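You operate a simulated robot arm through the tools that you are given. There is no shell and no other tool. Be economical: measure what you need, move in short steps, check, and stop when the job is done.

Carry out the task below with a simulated two-armed robot. There is one attempt and no reset: what you move stays moved.

TASK
Close up the pump casing: cover on by both handles, latches and drain cock shut, port capped.
Fine: use the cap colour on the job card.

Only the result counts: the job must be done as asked and must still hold three seconds after the hand-in. Knocking over, shifting, dropping, spilling or breaking anything else fails it. Lids that push on must go on centred and level and be pressed home; caps that screw on are set level and turned clockwise until they are tight.

THE ROBOT
Two 7-joint arms with two-finger parallel grippers on one trunk, on a base that drives. Base frame: it is fixed to the floor where the robot stands at the start and does not move with it; the origin is under the middle of the robot, x ahead of it, y to its left, z up; the surface under the hand at the start is at about z = 0.863. Readings come in m, rad, newtons and seconds.
The left shoulder is at the start at [0.07, 0.163, 1.045], the right one opposite. With the tool pointing down near the work surface each hand reaches from about 0.36 to 0.88 m from the robot's upright axis, wherever it stands, measured 20 degrees to its own side. Places, roughly: back latch of the pump casing [0.6, 0.3, 1]; drain cock of the pump casing [0.4, 0.3, 0.9]; front latch of the pump casing [0.4, 0.3, 1]; red brake switch of the pump casing [0.4, 0.2, 0.9]; rim of the pump casing [0.5, 0.3, 0.9]. Payload 3.43 kg a hand.
The TCP of each hand is the grasp point between the finger pads, 0.034 m short of the fingertips. In the tool frame z runs along the fingers and y along their closing line. The gripper opens to 0.128 m. The fingers are 0.024 m wide and 0.012 m thick; the gripper's body (0.048 by 0.13 m) begins 0.096 m behind the TCP.
Orientation is that of the tool frame in the base frame, as a unit quaternion [x, y, z, w]. With the fingers straight down and closing along the base's y, the tool's x points along the base's -x, its y along +y and its z along -z.

THE INTERFACE
- The arms move only by the tool drive_tool. It takes "left_increments", "right_increments" or both (then of equal length, played together; a hand with none holds still); each is a list of rows, each a list of 3 entries, a list of its own where there are three numbers: the shift along the base's x, y, z in units of 25 mm (1.0 is 25 mm), then the turn, a rotation vector about the base's x, y, z in units of 6 degrees (1.0 is 6 degrees), then the finger opening in m, from 0 to 0.128. In form: [[[tx, ty, tz], [rx, ry, rz], grip], ...]. A call has 1 to 8 rows; each row shifts and turns the commanded pose from where the row before left it. A call with a number of a shift or a turn outside -1 to 1 is refused whole. Each row takes 0.2 s and may step no farther than 0.05 m and 0.15 rad from the row before; otherwise, or with a gripper value out of range, the whole call is refused. A pose out of reach is approached as far as the arm can. The call stops where the force on the tool passes 40 N (or 10 N more than at its start, if that is more) or the arm is blocked; 0.2 s more then pass. Each finger travels about 0.153 m/s and halts on what it meets, pressing with about 43 N; the grip force reading is that of the motor and also rises with nothing between the fingers. The clock runs only during rows and for 0.2 s after the last one: add rows that do not move to give the fingers time. It gives the time, the measured TCP pose, the force on the tool (base axes), the opening and the grip force at its end, in the units of the frame above (readings bear some noise), with the torque about the TCP (base axes, N m) and any sound that the robot's microphone picked up, and new pictures: "pictures" is both (left out), scene, wrist or none (wrist: the cameras of the hands that moved).
- Cameras (640 x 400 px; columns grow to the right, rows downward): "scene" is now at [0.1425, 0.0074, 1.3156]; the picture's right is [0.15, -0.99, 0.00], its down [-0.31, -0.05, -0.95] and it looks along [0.94, 0.14, -0.31] (base axes); focal length 214 px, centre (320, 200). "left" rides on the left gripper at [0.076, 0.011, -0.16] in its tool frame; the picture's right is [-0.15, 0.99, 0.00], its down [-0.88, -0.13, -0.46] and it looks along [-0.45, -0.07, 0.89] (tool axes); focal length 234 px, centre (320, 200). "right" rides on the right gripper at [0.076, -0.011, -0.16] in its tool frame; the picture's right is [0.15, 0.99, 0.00], its down [-0.88, 0.13, -0.46] and it looks along [-0.45, 0.07, 0.89] (tool axes); focal length 234 px, centre (320, 200). There is no depth. A picture from a camera that has moved, and an enlarged one, comes with that camera's place and axes in the base frame and with its lens. The place of the scene camera against the robot may be out by one fixed shift of up to 0.025 m in any direction.
- move_column(by): slides the trunk up (or, below 0, down) by that many m; the arms and the scene camera ride with it, the base frame stays. It gives what a move gives, with no picture.
- roll_base(legs): drives the robot by 1 to 6 legs, each [ahead, left, turn to the left] in m, m and rad, along the robot's own axes; the way and the turn of a leg run together, so that a leg with both is an arc; at most 1.5 m and 3.142 rad a leg. The arms and the cameras ride along, it lands a little off, and it stops where it bumps. It gives what a move gives, and a new picture of the scene camera.
- aim_head(pan, tilt): turns the head with the scene camera to pan (to the left, within 1.501 rad either way) and tilt (down, from -0.506 to 1.204), counted from straight ahead of the robot. It gives what a move gives, and a new picture of the scene camera.
- close_up(camera, box): a new picture of the part [left, top, right, bottom] of that camera's present view, enlarged. The clock stands still meanwhile.
- finish_job(): hands the job in; it is judged then, once.

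Work in short steps. Places have to be worked out from the pictures, the camera data and where the tool is seen: move nearer, look again, correct. Check each grasp and each placing, and mend what went wrong. You have 120 turns and 260 pictures in all, those below and enlarged ones among them. Open the grippers and draw the arms clear of the work before you hand the job in, unless the task says otherwise.

The tools are called after "Request:" by a JSON object that holds its "method" and its "body". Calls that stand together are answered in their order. drive_tool: Moves the arms, as the interface text tells. Its arguments: {"type":"object","properties":{"left_increments":{"type":"array","items":{"type":"array"}},"right_increments":{"type":"array","items":{"type":"array"}},"pictures":{"type":"string","enum":["both","scene","wrist","none"]}},"required":[]} The other tools are called the same way: move_column (by) slides the trunk up or down; roll_base (legs) drives the base; aim_head (pan, tilt) turns the head that bears the scene camera; close_up (camera, box) takes an enlarged picture of a part of a camera's view; finish_job () hands the job in.

At the start:

```text
clock: 0.0
left_eef_pos: [0.5233, 0.4976, 1.2578]
left_tool_rot: [0.0, 1.0, 0.0, 0.001]
left_contact_force: [-0.6, 0.5, -0.1]
left_moment: [-0.01, 0.02, 0.0]
left_width: 0.128
left_gripper_force: 0.1
right_eef_pos: [0.3616, 0.0011, 1.2999]
right_tool_rot: [0.0, 1.0, 0.0, 0.0]
right_contact_force: [-0.7, -0.3, 0.3]
right_moment: [-0.01, 0.0, -0.02]
right_width: 0.1279
right_gripper_force: 0.0
trunk travel left (down, up): [-0.525, 0.415]
robot x, y, heading: [0.0018, -0.0006, -0.002]
head pan, tilt: [0.147, 0.318]
```

scene: 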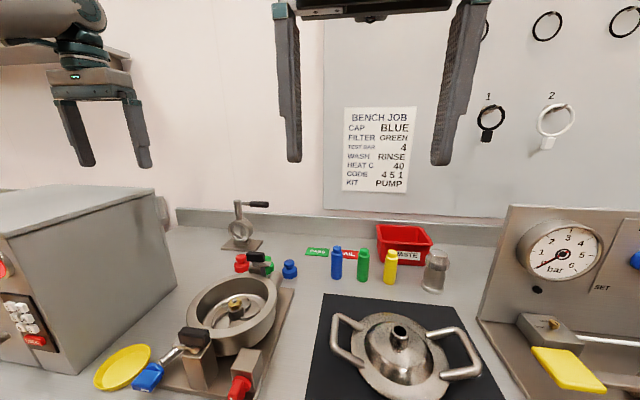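
right: 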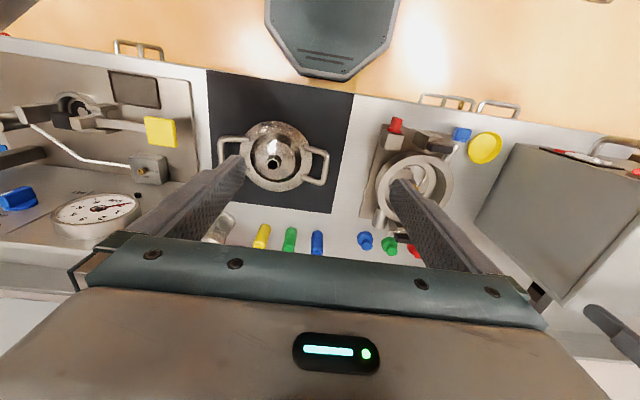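
left: 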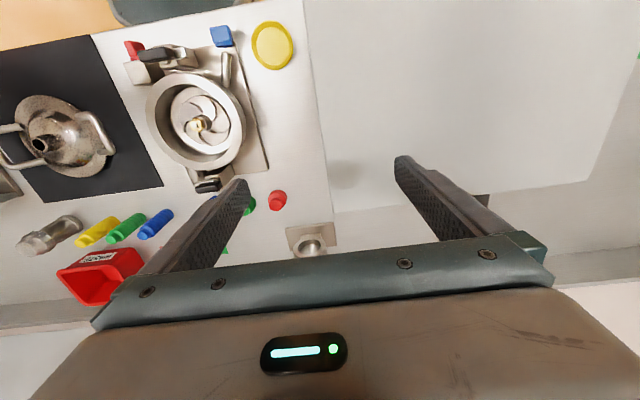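

The job card says CAP BLUE. I look closer at the casing, the cover and the card.

Request:
{"method": "close_up", "body": {"camera": "scene", "box": [80, 230, 320, 400]}}

Request:
{"method": "close_up", "body": {"camera": "scene", "box": [300, 280, 500, 400]}}

Request:
{"method": "close_up", "body": {"camera": "right", "box": [200, 80, 520, 280]}}

Request:
{"method": "close_up", "body": {"camera": "left", "box": [0, 0, 340, 260]}}

```text
2.35 times, centred on (200, 315) of scene
camera zoom: at [0.1425, 0.0074, 1.3156], right [0.15, -0.99, 0.0], down [-0.31, -0.05, -0.95], along [0.94, 0.14, -0.31], focal length 505 px, centre (602, -71)
```

zoom: 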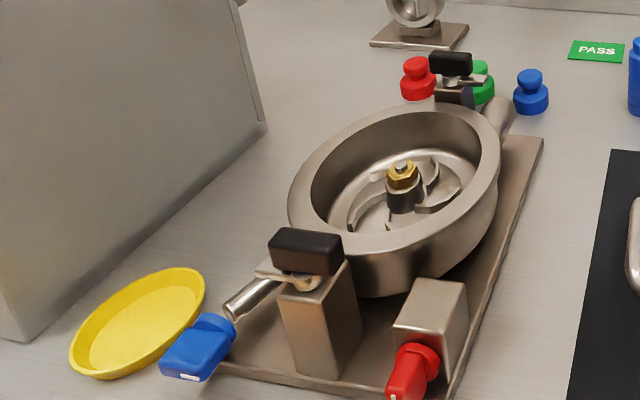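

```text
3.20 times, centred on (400, 340) of scene
camera zoom: at [0.1425, 0.0074, 1.3156], right [0.15, -0.99, 0.0], down [-0.31, -0.05, -0.95], along [0.94, 0.14, -0.31], focal length 686 px, centre (64, -248)
```

zoom: 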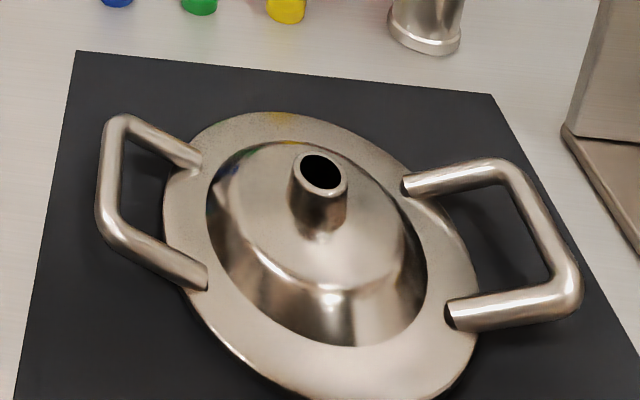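

```text
2.00 times, centred on (360, 180) of right
camera zoom: at [0.2839, -0.0082, 1.4607], right [-0.15, 0.99, 0.0], down [0.88, 0.13, 0.46], along [0.45, 0.07, -0.89], focal length 468 px, centre (240, 240)
```

zoom: 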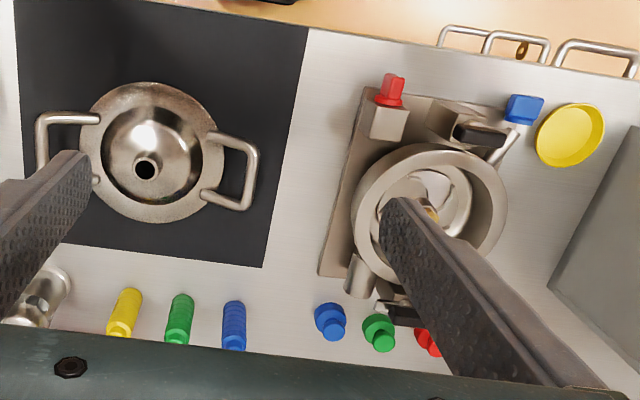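

```text
1.54 times, centred on (170, 130) of left
camera zoom: at [0.4471, 0.51, 1.4168], right [0.15, 0.99, 0.0], down [0.88, -0.13, 0.46], along [0.45, -0.07, -0.89], focal length 360 px, centre (551, 308)
```

zoom: 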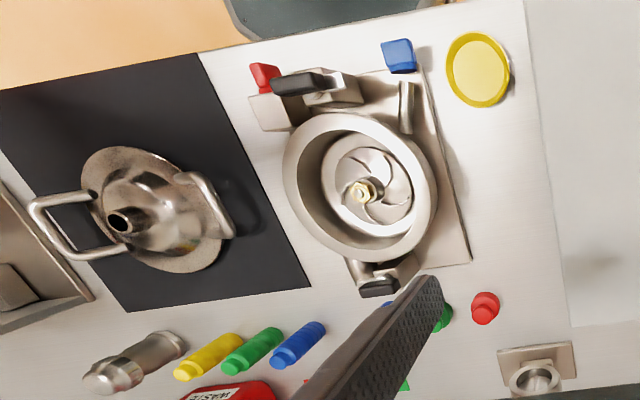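

I aim the head at the casing and take enlarged pictures for details of the latches, cock and port.

Request:
{"method": "aim_head", "body": {"pan": 0.5, "tilt": 0.75}}

Request:
{"method": "close_up", "body": {"camera": "scene", "box": [220, 120, 460, 270]}}

```text
clock: 0.9
left_eef_pos: [0.5236, 0.4965, 1.2566]
left_tool_rot: [-0.001, 1.0, 0.0, -0.001]
left_contact_force: [0.8, 0.5, 0.2]
left_moment: [-0.02, -0.02, 0.0]
left_width: 0.128
left_gripper_force: 0.0
right_eef_pos: [0.3623, 0.002, 1.3002]
right_tool_rot: [0.0, 1.0, 0.0, 0.0]
right_contact_force: [-1.0, -0.6, -0.4]
right_moment: [-0.01, -0.01, -0.01]
right_width: 0.1279
right_gripper_force: 0.1
trunk travel left (down, up): [-0.525, 0.415]
robot x, y, heading: [-0.0007, 0.0014, -0.001]
head pan, tilt: [0.499, 0.75]
camera scene: at [0.123, 0.0334, 1.2769], right [0.48, -0.88, 0.0], down [-0.6, -0.33, -0.73], along [0.64, 0.35, -0.68], focal length 214 px, centre (320, 200)
```

scene: 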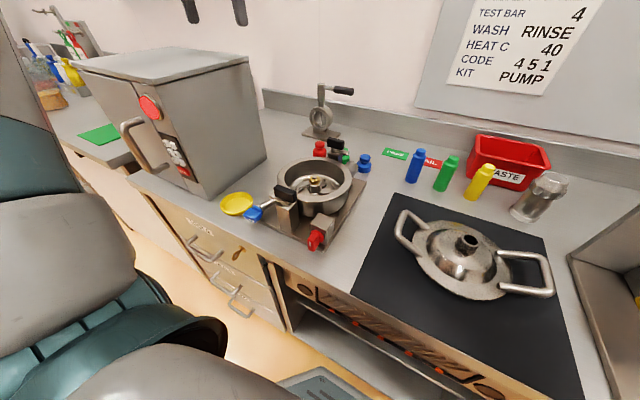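

```text
2.67 times, centred on (340, 195) of scene
camera zoom: at [0.123, 0.0334, 1.2769], right [0.48, -0.88, 0.0], down [-0.6, -0.33, -0.73], along [0.64, 0.35, -0.68], focal length 572 px, centre (267, 213)
```

zoom: 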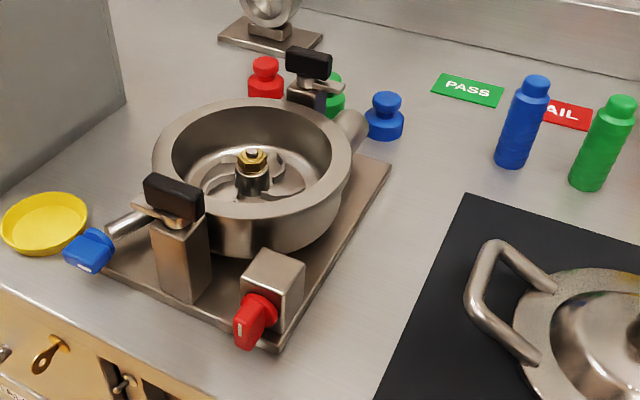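

I bring both hands lower and nearer so their cameras see the casing and the cover closer up.

Request:
{"method": "drive_tool", "body": {"left_increments": [[[-0.9, -1, -0.4], [0, 0, 0], 0.128], [[-0.9, -1, -0.4], [0, 0, 0], 0.128], [[-0.9, -1, -0.4], [0, 0, 0], 0.128], [[-0.9, -1, -0.4], [0, 0, 0], 0.128], [[-0.9, -1, -0.4], [0, 0, 0], 0.128], [[-0.9, -1, -0.4], [0, 0, 0], 0.128], [[0, -1, -0.4], [0, 0, 0], 0.128], [[0, -1, -0.4], [0, 0, 0], 0.128]], "right_increments": [[[0, -0.6, -0.7], [0, 0, 0], 0.128], [[0, -0.6, -0.7], [0, 0, 0], 0.128], [[0, -0.6, -0.7], [0, 0, 0], 0.128], [[0, -0.6, -0.7], [0, 0, 0], 0.128], [[0, -0.6, -0.7], [0, 0, 0], 0.128], [[0, -0.6, -0.7], [0, 0, 0], 0.128], [[0, -0.6, -0.7], [0, 0, 0], 0.128], [[0, -0.6, -0.7], [0, 0, 0], 0.128]], "pictures": "wrist"}}

```text
clock: 2.7
left_eef_pos: [0.3883, 0.2962, 1.1772]
left_tool_rot: [-0.001, 1.0, 0.001, 0.001]
left_contact_force: [0.4, 0.0, 0.9]
left_moment: [0.04, 0.01, -0.01]
left_width: 0.1279
left_gripper_force: 0.1
right_eef_pos: [0.3616, -0.1199, 1.1597]
right_tool_rot: [0.001, 1.0, 0.001, 0.0]
right_contact_force: [0.3, -0.3, 0.3]
right_moment: [0.02, -0.04, -0.01]
right_width: 0.1282
right_gripper_force: 0.1
trunk travel left (down, up): [-0.525, 0.415]
robot x, y, heading: [0.0051, -0.0028, 0.003]
head pan, tilt: [0.499, 0.75]
camera right: at [0.284, -0.131, 1.32], right [-0.15, 0.99, 0.0], down [0.88, 0.13, 0.46], along [0.45, 0.07, -0.89], focal length 234 px, centre (320, 200)
camera left: at [0.3123, 0.3082, 1.3369], right [0.15, 0.99, 0.0], down [0.88, -0.13, 0.46], along [0.45, -0.07, -0.89], focal length 234 px, centre (320, 200)
```

right: 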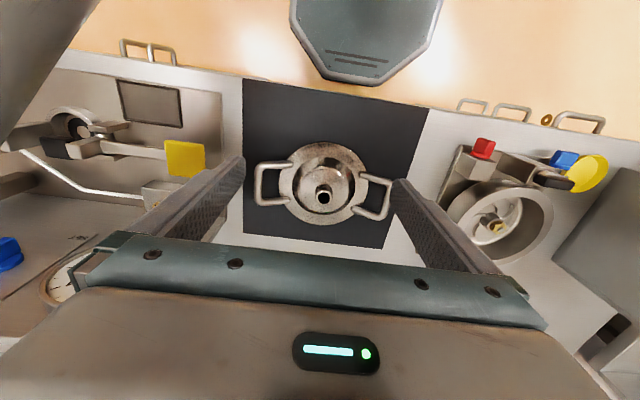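
left: 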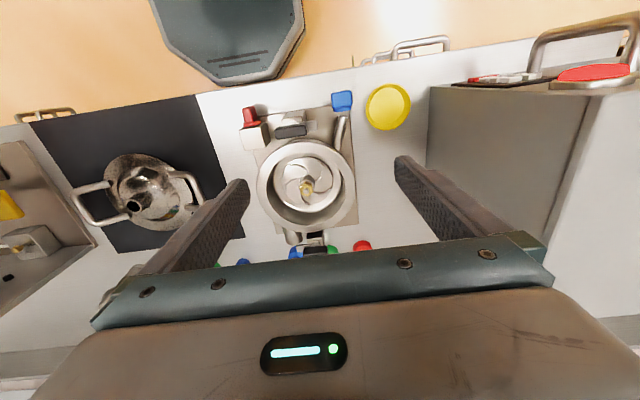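

Request:
{"method": "close_up", "body": {"camera": "left", "box": [220, 80, 420, 260]}}

Request:
{"method": "close_up", "body": {"camera": "right", "box": [230, 120, 420, 240]}}

```text
2.22 times, centred on (320, 170) of left
camera zoom: at [0.3123, 0.3082, 1.3369], right [0.15, 0.99, 0.0], down [0.88, -0.13, 0.46], along [0.45, -0.07, -0.89], focal length 520 px, centre (320, 267)
```

zoom: 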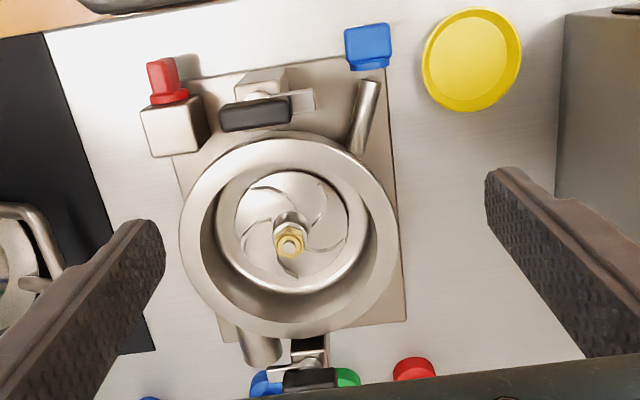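

```text
3.33 times, centred on (325, 180) of right
camera zoom: at [0.284, -0.131, 1.32], right [-0.15, 0.99, 0.0], down [0.88, 0.13, 0.46], along [0.45, 0.07, -0.89], focal length 781 px, centre (303, 267)
```

zoom: 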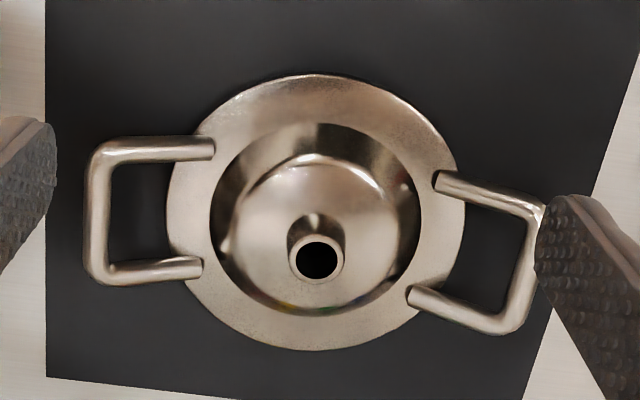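

I enlarge the scene view around the rear stub and caps, the front latch and the drain cock.

Request:
{"method": "close_up", "body": {"camera": "scene", "box": [300, 130, 380, 180]}}

Request:
{"method": "close_up", "body": {"camera": "scene", "box": [240, 175, 340, 255]}}

Request:
{"method": "close_up", "body": {"camera": "left", "box": [230, 80, 370, 150]}}

```text
8.00 times, centred on (340, 155) of scene
camera zoom: at [0.1231, 0.0315, 1.2769], right [0.48, -0.88, 0.0], down [-0.6, -0.33, -0.73], along [0.64, 0.35, -0.68], focal length 1716 px, centre (160, 560)
```

zoom: 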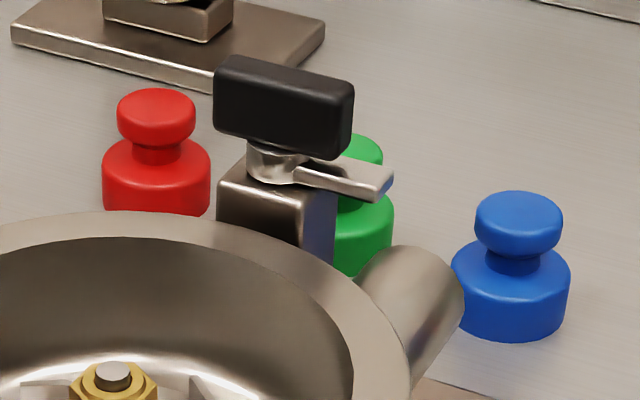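

```text
5.00 times, centred on (290, 215) of scene
camera zoom: at [0.1231, 0.0315, 1.2769], right [0.48, -0.88, 0.0], down [-0.6, -0.33, -0.73], along [0.64, 0.35, -0.68], focal length 1072 px, centre (470, 125)
```

zoom: 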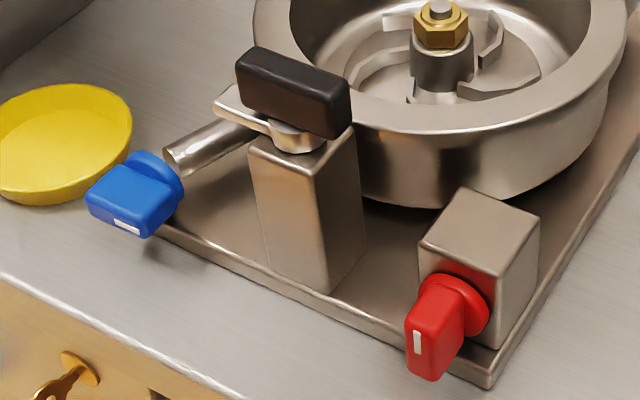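

```text
4.57 times, centred on (300, 115) of left
camera zoom: at [0.3123, 0.3082, 1.3369], right [0.15, 0.99, 0.0], down [0.88, -0.13, 0.46], along [0.45, -0.07, -0.89], focal length 1070 px, centre (411, 589)
```

zoom: 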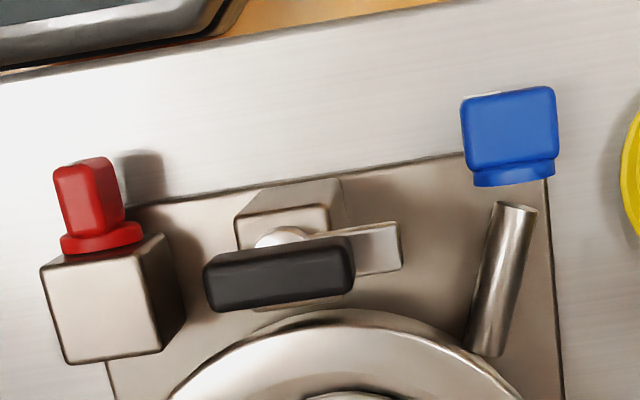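

The caps have graspable knobs, the cover's spout is the open port, and the latch bars pivot on their posts. I judge the cover's handle bars at about (0.468, 0.031, 0.912) and (0.476, -0.22, 0.912), so I move both hands above them.

Request:
{"method": "drive_tool", "body": {"left_increments": [[[0.4, -1, 0], [0, 0, 0], 0.128], [[0.4, -1, 0], [0, 0, 0], 0.128], [[0.4, -1, 0], [0, 0, 0], 0.128], [[0.4, -1, 0], [0, 0, 0], 0.128], [[0.4, -1, 0], [0, 0, 0], 0.128], [[0.4, -1, 0], [0, 0, 0], 0.128], [[0.4, -1, -0.5], [0, 0, 0], 0.128], [[0.4, -1, -0.5], [0, 0, 0], 0.128]], "right_increments": [[[0.6, -0.5, -0.3], [0, 0, 0], 0.128], [[0.6, -0.5, -0.3], [0, 0, 0], 0.128], [[0.6, -0.5, -0.3], [0, 0, 0], 0.128], [[0.6, -0.5, -0.3], [0, 0, 0], 0.128], [[0.6, -0.5, -0.3], [0, 0, 0], 0.128], [[0.6, -0.5, -0.3], [0, 0, 0], 0.128], [[0.6, -0.5, -0.3], [0, 0, 0], 0.128], [[0.4, -0.5, -0.3], [0, 0, 0], 0.128]], "pictures": "none"}}

Request:
{"method": "drive_tool", "body": {"left_increments": [[[0, -1, -0.6], [0, 0, 0], 0.1], [[0, -1, -0.6], [0, 0, 0], 0.08], [[0, -0.6, -0.6], [0, 0, 0], 0.07], [[0, 0, -0.6], [0, 0, 0], 0.07], [[0, 0, -0.6], [0, 0, 0], 0.07]], "right_increments": [[[0, 0, -0.5], [0, 0, 0], 0.1], [[0, 0, -0.5], [0, 0, 0], 0.08], [[0, 0, -0.4], [0, 0, 0], 0.07], [[0, 0, 0], [0, 0, 0], 0.07], [[0, 0, 0], [0, 0, 0], 0.07]], "pictures": "wrist"}}

Request:
{"method": "aim_head", "body": {"pan": 0.0, "tilt": 0.8}}

```text
clock: 4.5
left_eef_pos: [0.4497, 0.1468, 1.1763]
left_tool_rot: [0.0, 1.0, 0.0, 0.0]
left_contact_force: [-0.9, -0.7, -0.5]
left_moment: [0.0, 0.01, 0.02]
left_width: 0.1281
left_gripper_force: 0.1
left hand out of reach, approached as far as the arm can: row 7, 8
right_eef_pos: [0.4766, -0.2183, 1.0983]
right_tool_rot: [0.0, 1.0, -0.001, 0.001]
right_contact_force: [-0.5, -0.6, -0.7]
right_moment: [0.03, 0.06, 0.02]
right_width: 0.1278
right_gripper_force: 0.1
trunk travel left (down, up): [-0.525, 0.415]
robot x, y, heading: [0.0022, 0.0011, 0.002]
head pan, tilt: [0.499, 0.75]
```

```text
clock: 5.7
left_eef_pos: [0.4609, 0.1429, 1.1231]
left_tool_rot: [0.0, 1.0, 0.0, -0.001]
left_contact_force: [0.6, -0.5, 0.4]
left_moment: [0.0, 0.03, -0.02]
left_width: 0.0701
left_gripper_force: 0.1
left hand out of reach, approached as far as the arm can: row 1, 2, 3
right_eef_pos: [0.4766, -0.2182, 1.0651]
right_tool_rot: [0.0, 1.0, 0.0, 0.001]
right_contact_force: [0.5, -0.7, -0.7]
right_moment: [0.0, 0.02, 0.02]
right_width: 0.0697
right_gripper_force: 0.0
trunk travel left (down, up): [-0.525, 0.415]
robot x, y, heading: [0.0018, 0.0004, -0.001]
head pan, tilt: [0.499, 0.75]
camera right: at [0.399, -0.2284, 1.2253], right [-0.15, 0.99, 0.0], down [0.88, 0.13, 0.46], along [0.45, 0.07, -0.89], focal length 234 px, centre (320, 200)
camera left: at [0.3861, 0.155, 1.2832], right [0.15, 0.99, 0.0], down [0.88, -0.13, 0.46], along [0.45, -0.07, -0.89], focal length 234 px, centre (320, 200)
```

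right: 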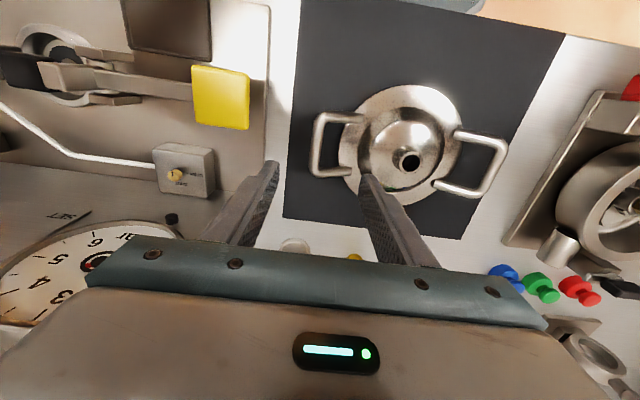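
left: 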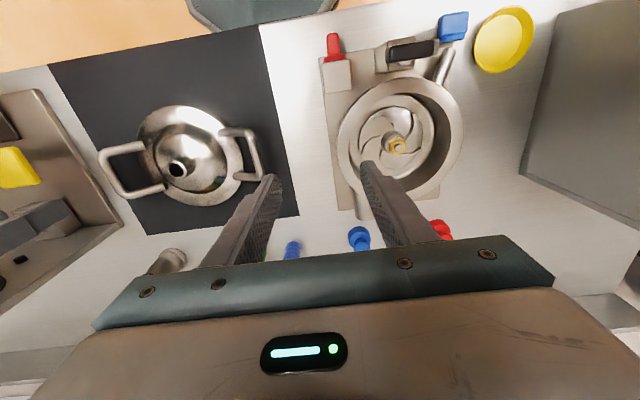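

```text
clock: 6.6
left_eef_pos: [0.4614, 0.1431, 1.1241]
left_tool_rot: [0.0, 1.0, 0.0, 0.0]
left_contact_force: [-0.4, -0.1, 0.1]
left_moment: [-0.02, 0.05, 0.0]
left_width: 0.07
left_gripper_force: 0.2
right_eef_pos: [0.476, -0.219, 1.0649]
right_tool_rot: [0.0, 1.0, 0.001, 0.001]
right_contact_force: [0.8, -0.6, -0.5]
right_moment: [0.01, -0.03, 0.0]
right_width: 0.0698
right_gripper_force: 0.0
trunk travel left (down, up): [-0.525, 0.415]
robot x, y, heading: [-0.0005, 0.0026, 0.002]
head pan, tilt: [0.0, 0.799]
camera scene: at [0.1308, -0.0062, 1.2729], right [0.0, -1.0, 0.0], down [-0.72, 0.0, -0.7], along [0.7, 0.0, -0.72], focal length 214 px, centre (320, 200)
```

scene: 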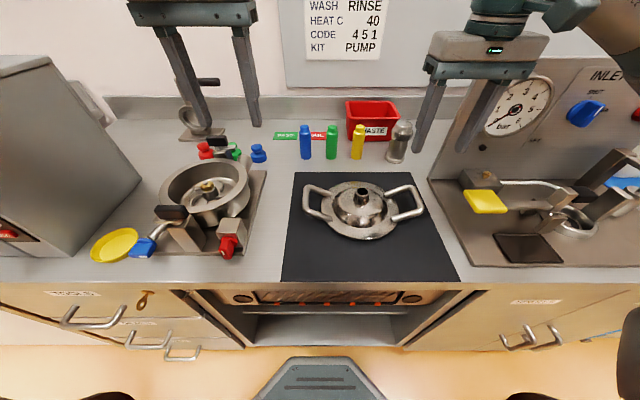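

The left arm cannot cross that far to the right, so I'll roll the base to stand symmetric to the cover and farther back, and later roll sideways while carrying the cover.

Request:
{"method": "roll_base", "body": {"legs": [[-0.12, 0, 0], [0, -0.094, 0]]}}

```text
clock: 8.6
left_eef_pos: [0.3425, 0.0473, 1.1224]
left_tool_rot: [0.0, 1.0, 0.001, -0.001]
left_contact_force: [0.9, 0.3, -0.6]
left_moment: [0.01, -0.02, 0.0]
left_width: 0.0699
left_gripper_force: 0.0
right_eef_pos: [0.3565, -0.3107, 1.0645]
right_tool_rot: [-0.001, 1.0, 0.0, 0.0]
right_contact_force: [0.0, 0.0, 0.0]
right_moment: [0.04, -0.03, -0.01]
right_width: 0.0699
right_gripper_force: 0.1
trunk travel left (down, up): [-0.525, 0.415]
robot x, y, heading: [-0.1176, -0.093, 0.001]
head pan, tilt: [0.0, 0.799]
camera scene: at [0.0112, -0.1006, 1.2729], right [0.0, -1.0, 0.0], down [-0.72, 0.0, -0.7], along [0.7, 0.0, -0.72], focal length 214 px, centre (320, 200)
```

scene: 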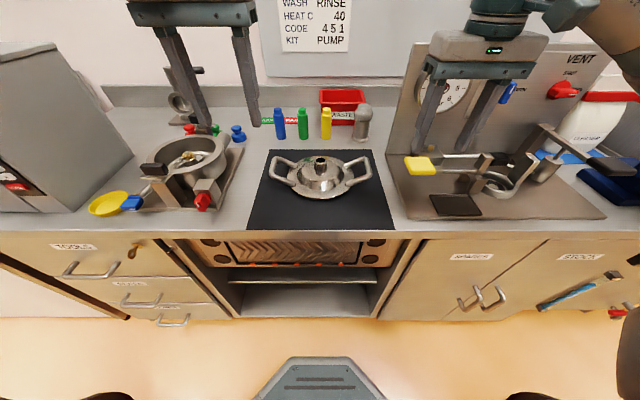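

I bring both hands above the handle bars, at z about 1.0.

Request:
{"method": "drive_tool", "body": {"left_increments": [[[0.85, -0.1, -0.3], [0, 0, 0], 0.06], [[0.85, -0.1, -0.5], [0, 0, 0], 0.06], [[0.85, -0.1, -0.8], [0, 0, 0], 0.06], [[0.85, -0.1, -0.8], [0, 0, 0], 0.06], [[0.85, -0.1, -0.8], [0, 0, 0], 0.06], [[0.75, -0.1, -0.8], [0, 0, 0], 0.06], [[0, 0, -0.8], [0, 0, 0], 0.06], [[0, 0, -0.1], [0, 0, 0], 0.06]], "right_increments": [[[0.8, 0.6, -0.2], [0, 0, 0], 0.06], [[0.8, 0.6, -0.4], [0, 0, 0], 0.06], [[0.8, 0.6, -0.4], [0, 0, 0], 0.06], [[0.8, 0.6, -0.4], [0, 0, 0], 0.06], [[0.8, 0.6, -0.4], [0, 0, 0], 0.06], [[0.8, 0.6, -0.4], [0, 0, 0], 0.06], [[0, 0, -0.4], [0, 0, 0], 0.06], [[0, 0, 0], [0, 0, 0], 0.06]]}}

```text
clock: 10.4
left_eef_pos: [0.4574, 0.07, 1.0224]
left_tool_rot: [0.0, 1.0, 0.0, 0.0]
left_contact_force: [0.3, 0.9, 1.0]
left_moment: [0.0, 0.01, -0.01]
left_width: 0.0599
left_gripper_force: 0.1
left hand out of reach, approached as far as the arm can: row 2, 3, 4, 5, 6
right_eef_pos: [0.4778, -0.2203, 0.9993]
right_tool_rot: [-0.001, 1.0, -0.001, 0.001]
right_contact_force: [0.0, 0.3, -1.0]
right_moment: [-0.02, -0.01, 0.04]
right_width: 0.0602
right_gripper_force: 0.2
trunk travel left (down, up): [-0.525, 0.415]
robot x, y, heading: [-0.1178, -0.0951, 0.003]
head pan, tilt: [0.0, 0.799]
camera scene: at [0.0117, -0.0997, 1.2728], right [0.0, -1.0, 0.0], down [-0.72, 0.0, -0.7], along [0.7, 0.0, -0.72], focal length 214 px, centre (320, 200)
camera right: at [0.4004, -0.2314, 1.1597], right [-0.15, 0.99, 0.0], down [0.88, 0.13, 0.46], along [0.45, 0.07, -0.89], focal length 234 px, centre (320, 200)
camera left: at [0.3811, 0.0816, 1.1811], right [0.15, 0.99, 0.0], down [0.88, -0.13, 0.46], along [0.45, -0.07, -0.89], focal length 234 px, centre (320, 200)
```

scene: 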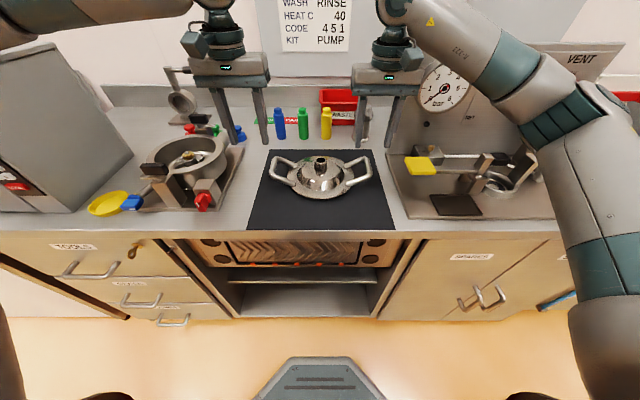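
right: 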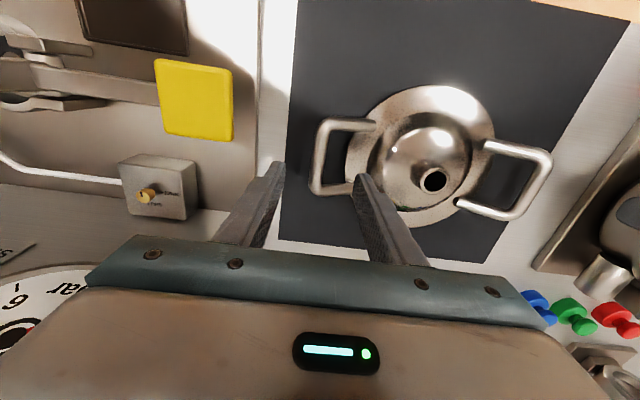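
left: 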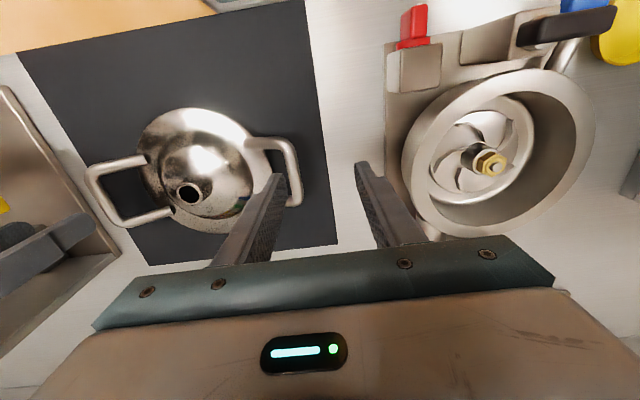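

The right hand is over its bar; the left stopped 4 cm short. I try stepping the left hand further right at this lower height.

Request:
{"method": "drive_tool", "body": {"left_increments": [[[0.2, -0.4, -0.2], [0, 0, 0], 0.06], [[0.2, -0.4, -0.2], [0, 0, 0], 0.06], [[0, -0.4, -0.2], [0, 0, 0], 0.06], [[0, -0.36, -0.2], [0, 0, 0], 0.06]], "pictures": "none"}}

```text
clock: 11.4
left_eef_pos: [0.4554, 0.0628, 1.0179]
left_tool_rot: [-0.001, 1.0, 0.0, -0.001]
left_contact_force: [-0.1, -0.1, 1.3]
left_moment: [0.0, -0.01, -0.02]
left_width: 0.0598
left_gripper_force: 0.0
left hand out of reach, approached as far as the arm can: row 1, 2, 3, 4
right_eef_pos: [0.4781, -0.2223, 0.9996]
right_tool_rot: [-0.002, 1.0, 0.0, -0.001]
right_contact_force: [1.2, 0.6, -0.8]
right_moment: [0.0, -0.01, 0.03]
right_width: 0.0599
right_gripper_force: 0.1
trunk travel left (down, up): [-0.525, 0.415]
robot x, y, heading: [-0.121, -0.0947, 0.005]
head pan, tilt: [0.0, 0.799]
```

The right arm has margin across the centre line, so I roll the base 6 cm further right to give the left hand its reach.

Request:
{"method": "roll_base", "body": {"legs": [[0, -0.06, 0]]}}

Request:
{"method": "drive_tool", "body": {"left_increments": [[[0.2, 0.3, 0], [0, 0, 0], 0.06], [[0.2, 0.3, -0.3], [0, 0, 0], 0.06], [[0, 0.3, -0.3], [0, 0, 0], 0.06]], "right_increments": [[[0, 0.8, 0], [0, 0, 0], 0.06], [[0, 0.8, 0], [0, 0, 0], 0.06], [[0, 0.6, 0], [0, 0, 0], 0.06]], "pictures": "wrist"}}

```text
clock: 12.3
left_eef_pos: [0.4555, 0.0016, 1.0183]
left_tool_rot: [-0.001, 1.0, 0.001, 0.0]
left_contact_force: [-0.7, 0.4, -0.2]
left_moment: [0.03, 0.02, -0.02]
left_width: 0.0599
left_gripper_force: 0.0
right_eef_pos: [0.4778, -0.2806, 0.9993]
right_tool_rot: [-0.001, 1.0, 0.001, 0.0]
right_contact_force: [1.2, -1.1, 0.5]
right_moment: [0.06, 0.01, 0.03]
right_width: 0.0599
right_gripper_force: 0.0
trunk travel left (down, up): [-0.525, 0.415]
robot x, y, heading: [-0.1205, -0.1543, -0.0]
head pan, tilt: [0.0, 0.799]
camera scene: at [0.0116, -0.1602, 1.2728], right [0.0, -1.0, 0.0], down [-0.72, 0.0, -0.7], along [0.7, 0.0, -0.72], focal length 214 px, centre (320, 200)
```

scene: 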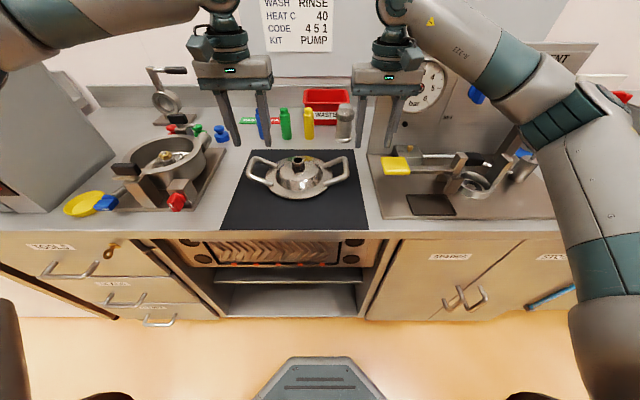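

```text
clock: 13.2
left_eef_pos: [0.4635, 0.0266, 1.0034]
left_tool_rot: [-0.001, 1.0, -0.002, 0.001]
left_contact_force: [0.2, 1.9, -0.7]
left_moment: [0.0, 0.02, -0.03]
left_width: 0.0598
left_gripper_force: 0.0
right_eef_pos: [0.4776, -0.2241, 1.0006]
right_tool_rot: [0.0, 1.0, -0.001, 0.001]
right_contact_force: [-0.2, 0.2, 0.6]
right_moment: [-0.02, -0.04, 0.02]
right_width: 0.0603
right_gripper_force: 0.0
trunk travel left (down, up): [-0.525, 0.415]
robot x, y, heading: [-0.1207, -0.1527, 0.003]
head pan, tilt: [0.0, 0.799]
camera right: at [0.3999, -0.2347, 1.1608], right [-0.15, 0.99, 0.0], down [0.88, 0.13, 0.46], along [0.45, 0.07, -0.89], focal length 234 px, centre (320, 200)
camera left: at [0.3884, 0.0392, 1.1628], right [0.14, 0.99, 0.0], down [0.88, -0.13, 0.46], along [0.45, -0.07, -0.89], focal length 234 px, centre (320, 200)
```

right: 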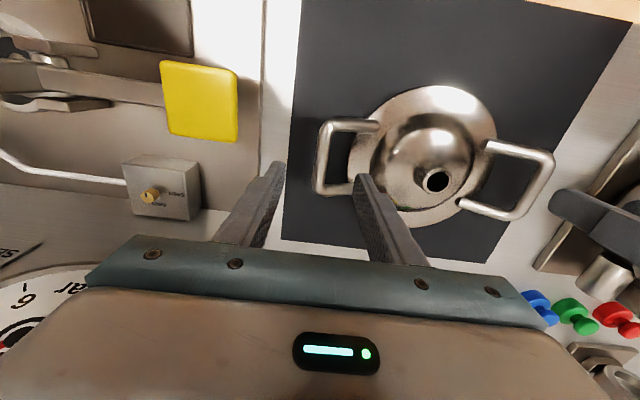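
left: 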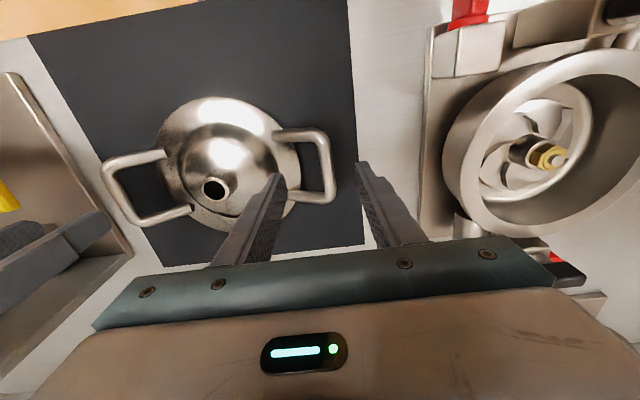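

From the newest views the bars lie at about (0.474, -0.222) and (0.474, 0.036). I correct the hands and descend over them.

Request:
{"method": "drive_tool", "body": {"left_increments": [[[0.4, 0.36, 0], [0, 0, 0], 0.046], [[0, 0, -0.7], [0, 0, 0], 0.046], [[0, 0, -0.7], [0, 0, 0], 0.046], [[0, 0, -0.7], [0, 0, 0], 0.046]], "right_increments": [[[-0.14, 0.1, 0], [0, 0, 0], 0.046], [[0, 0, -0.7], [0, 0, 0], 0.046], [[0, 0, -0.7], [0, 0, 0], 0.046], [[0, 0, -0.7], [0, 0, 0], 0.046]]}}

Request:
{"method": "close_up", "body": {"camera": "scene", "box": [210, 120, 400, 240]}}

```text
clock: 14.2
left_eef_pos: [0.4739, 0.0342, 0.9506]
left_tool_rot: [0.001, 1.0, 0.0, -0.001]
left_contact_force: [-0.2, 0.7, -0.1]
left_moment: [0.02, 0.01, -0.03]
left_width: 0.046
left_gripper_force: 0.1
right_eef_pos: [0.4728, -0.2238, 0.9463]
right_tool_rot: [0.0, 1.0, 0.0, 0.0]
right_contact_force: [-0.1, -1.1, 0.5]
right_moment: [0.01, -0.01, -0.02]
right_width: 0.0461
right_gripper_force: 0.0
trunk travel left (down, up): [-0.525, 0.415]
robot x, y, heading: [-0.1183, -0.1525, 0.003]
head pan, tilt: [0.0, 0.799]
camera scene: at [0.0123, -0.1593, 1.2728], right [0.0, -1.0, 0.0], down [-0.72, 0.0, -0.7], along [0.7, 0.0, -0.72], focal length 214 px, centre (320, 200)
camera right: at [0.3968, -0.2338, 1.107], right [-0.15, 0.99, 0.0], down [0.88, 0.13, 0.45], along [0.45, 0.07, -0.89], focal length 234 px, centre (320, 200)
camera left: at [0.399, 0.0468, 1.1097], right [0.15, 0.99, 0.0], down [0.88, -0.13, 0.45], along [0.45, -0.07, -0.89], focal length 234 px, centre (320, 200)
```

scene: 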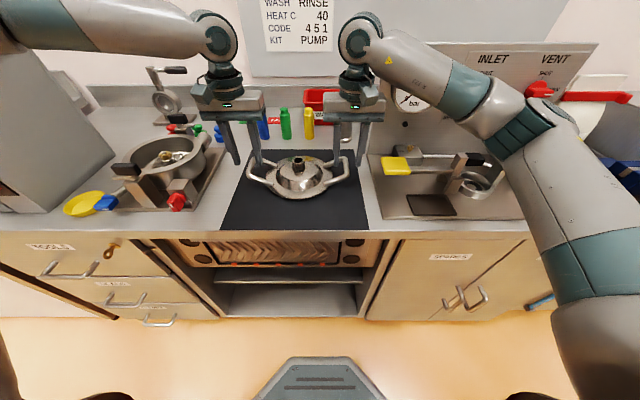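
right: 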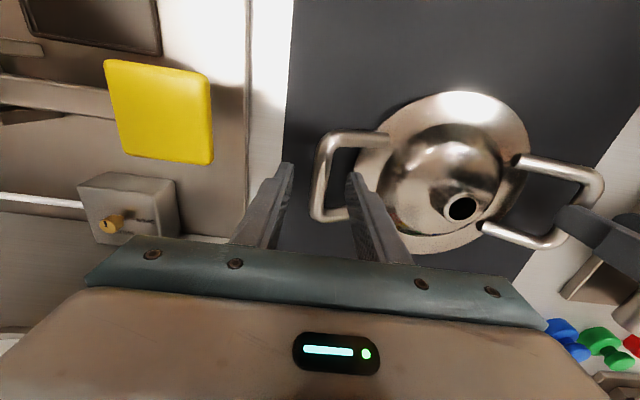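
left: 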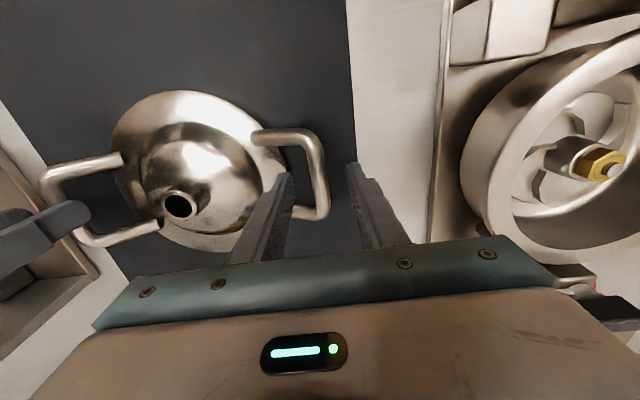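

```text
3.33 times, centred on (305, 180) of scene
camera zoom: at [0.0123, -0.1593, 1.2728], right [0.0, -1.0, 0.0], down [-0.72, 0.0, -0.7], along [0.7, 0.0, -0.72], focal length 715 px, centre (370, 267)
```

zoom: 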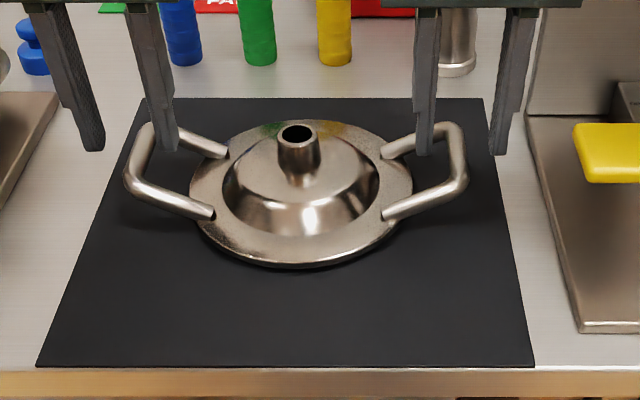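

Both hands bracket their bars in x and y. I descend the last 3 cm and close the fingers.

Request:
{"method": "drive_tool", "body": {"left_increments": [[[0, 0, -0.7], [0, 0, 0], 0.046], [[0, 0, -0.7], [0, 0, 0], 0.046], [[0, 0, 0], [0, 0, 0], 0.0], [[0, 0, 0], [0, 0, 0], 0.0], [[0, 0, 0], [0, 0, 0], 0.0]], "right_increments": [[[0, 0, -0.6], [0, 0, 0], 0.046], [[0, 0, -0.64], [0, 0, 0], 0.046], [[0, 0, 0], [0, 0, 0], 0.0], [[0, 0, 0], [0, 0, 0], 0.0], [[0, 0, 0], [0, 0, 0], 0.0]]}}

Request:
{"method": "close_up", "body": {"camera": "scene", "box": [210, 120, 400, 240]}}

```text
clock: 15.3
left_eef_pos: [0.4734, 0.0345, 0.9158]
left_tool_rot: [0.0, 1.0, -0.001, 0.0]
left_contact_force: [-0.7, -13.4, -0.8]
left_moment: [-0.18, -0.19, 0.0]
left_width: 0.0154
left_gripper_force: 42.6
right_eef_pos: [0.4731, -0.2231, 0.9151]
right_tool_rot: [-0.001, 1.0, 0.001, -0.001]
right_contact_force: [1.1, 13.2, 0.4]
right_moment: [0.27, 0.22, -0.21]
right_width: 0.0154
right_gripper_force: 43.4
trunk travel left (down, up): [-0.525, 0.415]
robot x, y, heading: [-0.1213, -0.1524, 0.002]
head pan, tilt: [0.0, 0.799]
camera scene: at [0.0124, -0.1593, 1.2726], right [0.0, -1.0, 0.0], down [-0.72, 0.0, -0.7], along [0.7, 0.0, -0.72], focal length 214 px, centre (320, 200)
camera right: at [0.3966, -0.2333, 1.0757], right [-0.15, 0.99, 0.0], down [0.88, 0.13, 0.46], along [0.45, 0.07, -0.89], focal length 234 px, centre (320, 200)
camera left: at [0.3988, 0.0459, 1.0749], right [0.15, 0.99, 0.0], down [0.88, -0.13, 0.45], along [0.45, -0.07, -0.89], focal length 234 px, centre (320, 200)
```

scene: 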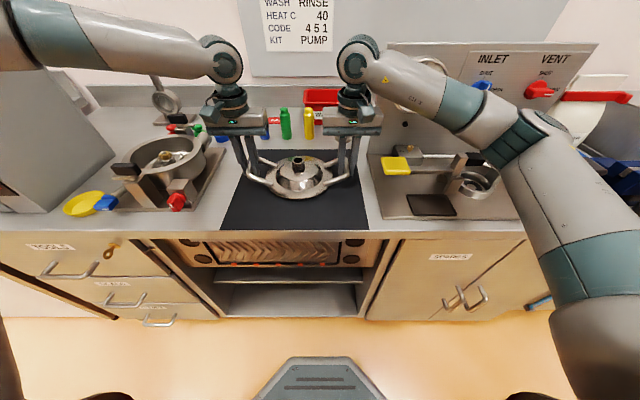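
right: 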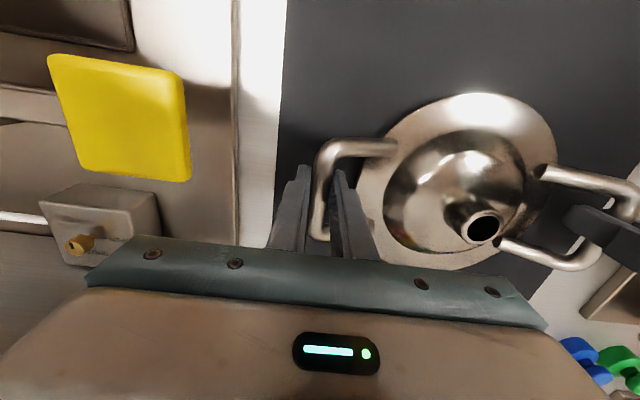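
left: 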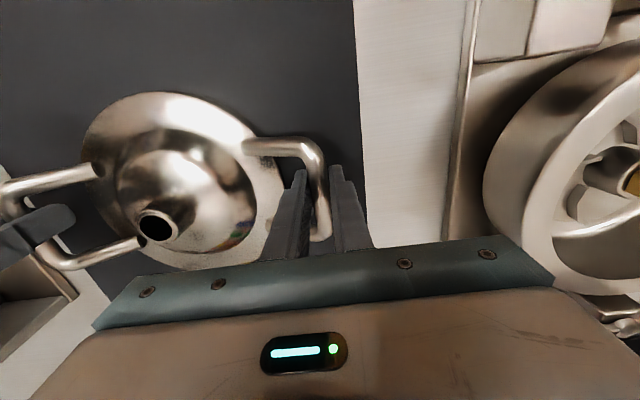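

```text
3.33 times, centred on (305, 180) of scene
camera zoom: at [0.0124, -0.1593, 1.2726], right [0.0, -1.0, 0.0], down [-0.72, 0.0, -0.7], along [0.7, 0.0, -0.72], focal length 715 px, centre (370, 267)
```

zoom: 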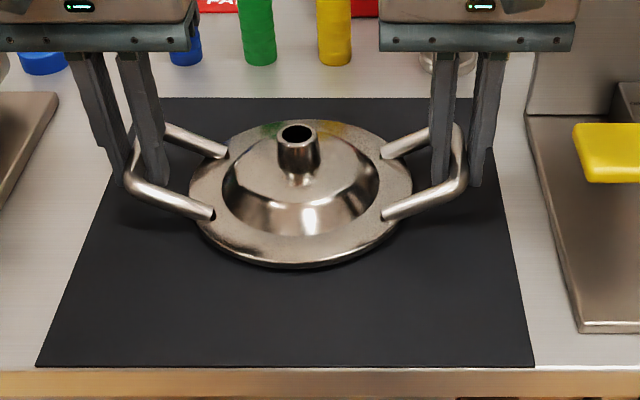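

Both handles are gripped (width 15 mm, same height). I lift slowly together, a little first.

Request:
{"method": "drive_tool", "body": {"left_increments": [[[0, 0, 0.4], [0, 0, 0], 0.0], [[0, 0, 0.4], [0, 0, 0], 0.0], [[0, 0, 0.4], [0, 0, 0], 0.0]], "right_increments": [[[0, 0, 0.4], [0, 0, 0], 0.0], [[0, 0, 0.4], [0, 0, 0], 0.0], [[0, 0, 0.4], [0, 0, 0], 0.0]], "pictures": "scene"}}

Request:
{"method": "close_up", "body": {"camera": "scene", "box": [210, 120, 400, 240]}}

```text
clock: 16.1
left_eef_pos: [0.4725, 0.036, 0.9471]
left_tool_rot: [-0.001, 1.0, 0.0, 0.001]
left_contact_force: [-2.3, 2.2, 8.4]
left_moment: [0.08, 0.16, -0.04]
left_width: 0.0
left_gripper_force: 32.9
right_eef_pos: [0.4724, -0.2254, 0.9483]
right_tool_rot: [0.0, 1.0, -0.001, 0.0]
right_contact_force: [-0.3, 0.2, -0.2]
right_moment: [-0.05, 0.03, 0.01]
right_width: 0.0
right_gripper_force: 32.8
trunk travel left (down, up): [-0.525, 0.415]
robot x, y, heading: [-0.1202, -0.1563, 0.0]
head pan, tilt: [0.0, 0.799]
camera scene: at [0.0099, -0.1588, 1.2732], right [0.0, -1.0, 0.0], down [-0.72, 0.0, -0.7], along [0.7, 0.0, -0.72], focal length 214 px, centre (320, 200)
```

scene: 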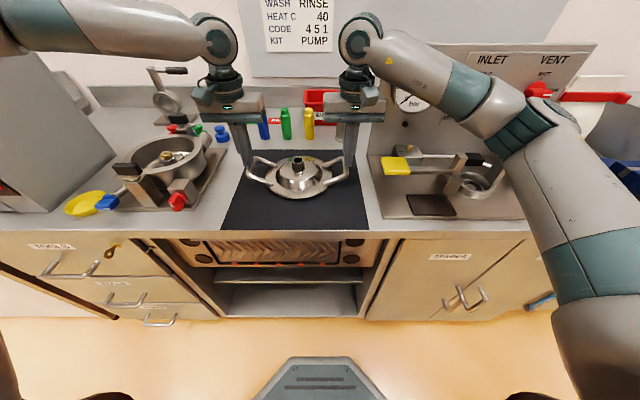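

```text
3.33 times, centred on (305, 180) of scene
camera zoom: at [0.0099, -0.1588, 1.2732], right [0.0, -1.0, 0.0], down [-0.72, 0.0, -0.7], along [0.7, 0.0, -0.72], focal length 715 px, centre (370, 267)
```

zoom: 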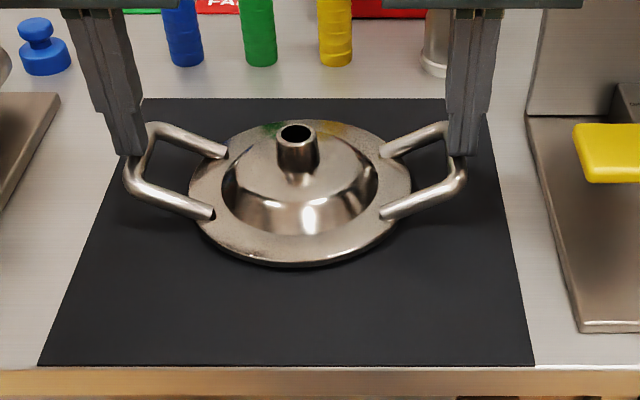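

The fingers slipped off: the bars lie lower than I thought, near the fingertips. I open, go deeper (fingertips just above the mat), and grip again.

Request:
{"method": "drive_tool", "body": {"left_increments": [[[0, -0.05, 0.3], [0, 0, 0], 0.046], [[0, 0, 0], [0, 0, 0], 0.046], [[0, 0, -0.7], [0, 0, 0], 0.046], [[0, 0, -0.7], [0, 0, 0], 0.046], [[0, 0, -0.6], [0, 0, 0], 0.046]], "right_increments": [[[0, 0.05, 0.3], [0, 0, 0], 0.046], [[0, 0, 0], [0, 0, 0], 0.046], [[0, 0, -0.7], [0, 0, 0], 0.046], [[0, 0, -0.7], [0, 0, 0], 0.046], [[0, 0, -0.6], [0, 0, 0], 0.046]], "pictures": "none"}}

Request:
{"method": "close_up", "body": {"camera": "scene", "box": [240, 140, 360, 215]}}

```text
clock: 17.4
left_eef_pos: [0.4741, 0.0333, 0.9028]
left_tool_rot: [0.0, 1.0, -0.001, 0.0]
left_contact_force: [0.5, 0.3, -0.1]
left_moment: [0.0, 0.02, 0.0]
left_width: 0.046
left_gripper_force: 0.1
right_eef_pos: [0.4739, -0.2225, 0.9074]
right_tool_rot: [-0.001, 1.0, 0.001, 0.003]
right_contact_force: [2.2, -2.1, 14.4]
right_moment: [0.41, -0.07, -0.09]
right_width: 0.0449
right_gripper_force: 0.1
trunk travel left (down, up): [-0.525, 0.415]
robot x, y, heading: [-0.1191, -0.153, 0.002]
head pan, tilt: [0.0, 0.799]
```

```text
5.33 times, centred on (300, 178) of scene
camera zoom: at [0.0101, -0.1596, 1.2734], right [0.0, -1.0, 0.0], down [-0.72, 0.0, -0.7], along [0.7, 0.0, -0.72], focal length 1144 px, centre (427, 320)
```

zoom: 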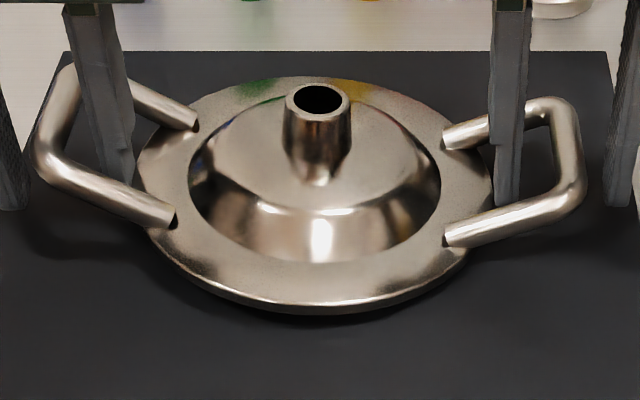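

The right inner finger is brushing the flange (14 N), so I raise it 3 mm, then close both.

Request:
{"method": "drive_tool", "body": {"left_increments": [[[0, 0, 0], [0, 0, 0], 0.046], [[0, 0, 0], [0, 0, 0], 0.0], [[0, 0, 0], [0, 0, 0], 0.0], [[0, 0, 0], [0, 0, 0], 0.0]], "right_increments": [[[0, 0, 0.15], [0, 0, 0], 0.043], [[0, 0, 0], [0, 0, 0], 0.0], [[0, 0, 0], [0, 0, 0], 0.0], [[0, 0, -0.1], [0, 0, 0], 0.0]], "pictures": "none"}}

Request:
{"method": "close_up", "body": {"camera": "scene", "box": [240, 140, 360, 215]}}

Request:
{"method": "close_up", "body": {"camera": "right", "box": [240, 80, 400, 260]}}

```text
clock: 18.4
left_eef_pos: [0.4728, 0.0346, 0.9044]
left_tool_rot: [-0.001, 1.0, 0.0, 0.002]
left_contact_force: [2.5, 9.2, 6.6]
left_moment: [0.16, -0.05, 0.14]
left_width: 0.0157
left_gripper_force: 43.2
right_eef_pos: [0.4727, -0.2218, 0.9085]
right_tool_rot: [-0.001, 1.0, 0.001, 0.001]
right_contact_force: [1.3, -1.7, 21.5]
right_moment: [0.01, 0.79, 0.17]
right_width: 0.0157
right_gripper_force: 43.2
trunk travel left (down, up): [-0.525, 0.415]
robot x, y, heading: [-0.1179, -0.1509, 0.001]
head pan, tilt: [0.0, 0.799]
```

```text
5.33 times, centred on (300, 178) of scene
camera zoom: at [0.0095, -0.1583, 1.2735], right [0.0, -1.0, 0.0], down [-0.72, 0.0, -0.7], along [0.7, 0.0, -0.72], focal length 1144 px, centre (427, 320)
```

zoom: 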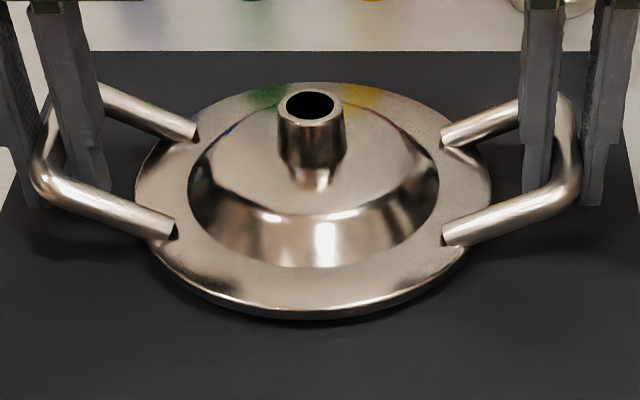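

```text
2.22 times, centred on (320, 170) of right
camera zoom: at [0.3949, -0.2315, 1.0676], right [-0.15, 0.99, 0.0], down [0.88, 0.13, 0.46], along [0.45, 0.07, -0.89], focal length 520 px, centre (320, 267)
```

zoom: 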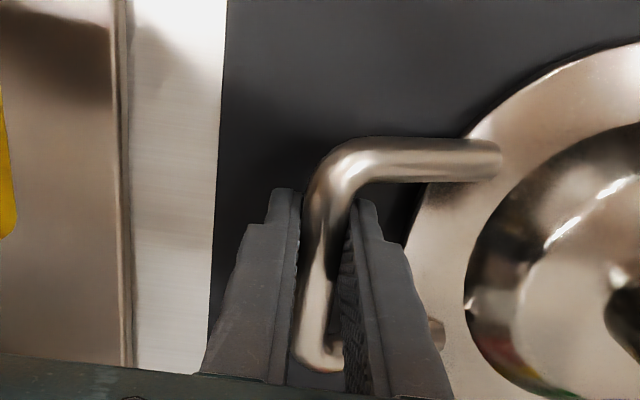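

The bars now sit well within the pads. I lift slowly.

Request:
{"method": "drive_tool", "body": {"left_increments": [[[0, 0, 0.2], [0, 0, 0], 0.0], [[0, 0, 0.2], [0, 0, 0], 0.0], [[0, 0, 0.2], [0, 0, 0], 0.0], [[0, 0, 0.2], [0, 0, 0], 0.0]], "right_increments": [[[0, 0, 0.2], [0, 0, 0], 0.0], [[0, 0, 0.2], [0, 0, 0], 0.0], [[0, 0, 0.2], [0, 0, 0], 0.0], [[0, 0, 0.2], [0, 0, 0], 0.0]], "pictures": "none"}}

Request:
{"method": "close_up", "body": {"camera": "scene", "box": [240, 140, 360, 215]}}

```text
clock: 19.4
left_eef_pos: [0.475, 0.0331, 0.9214]
left_tool_rot: [-0.001, 1.0, 0.0, -0.001]
left_contact_force: [1.5, 4.6, -3.4]
left_moment: [-0.19, -0.3, 0.21]
left_width: 0.0156
left_gripper_force: 43.0
right_eef_pos: [0.4736, -0.2224, 0.9239]
right_tool_rot: [0.0, 1.0, 0.0, -0.001]
right_contact_force: [-2.0, -4.6, -5.7]
right_moment: [-0.16, 0.34, 0.17]
right_width: 0.0154
right_gripper_force: 43.2
trunk travel left (down, up): [-0.525, 0.415]
robot x, y, heading: [-0.1219, -0.151, 0.008]
head pan, tilt: [0.0, 0.799]
```

```text
5.33 times, centred on (300, 178) of scene
camera zoom: at [0.0122, -0.1593, 1.2727], right [0.0, -1.0, 0.0], down [-0.72, 0.0, -0.7], along [0.7, 0.0, -0.72], focal length 1144 px, centre (427, 320)
```

zoom: 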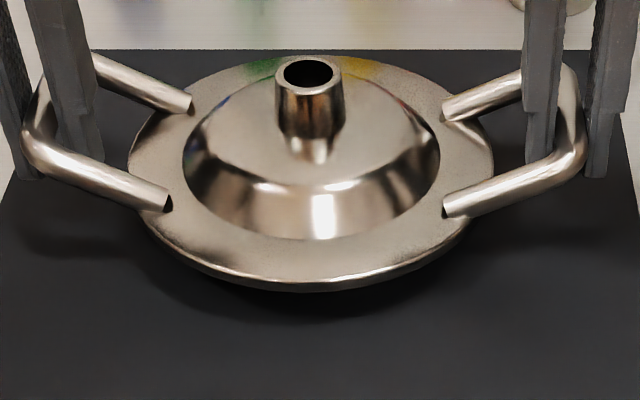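

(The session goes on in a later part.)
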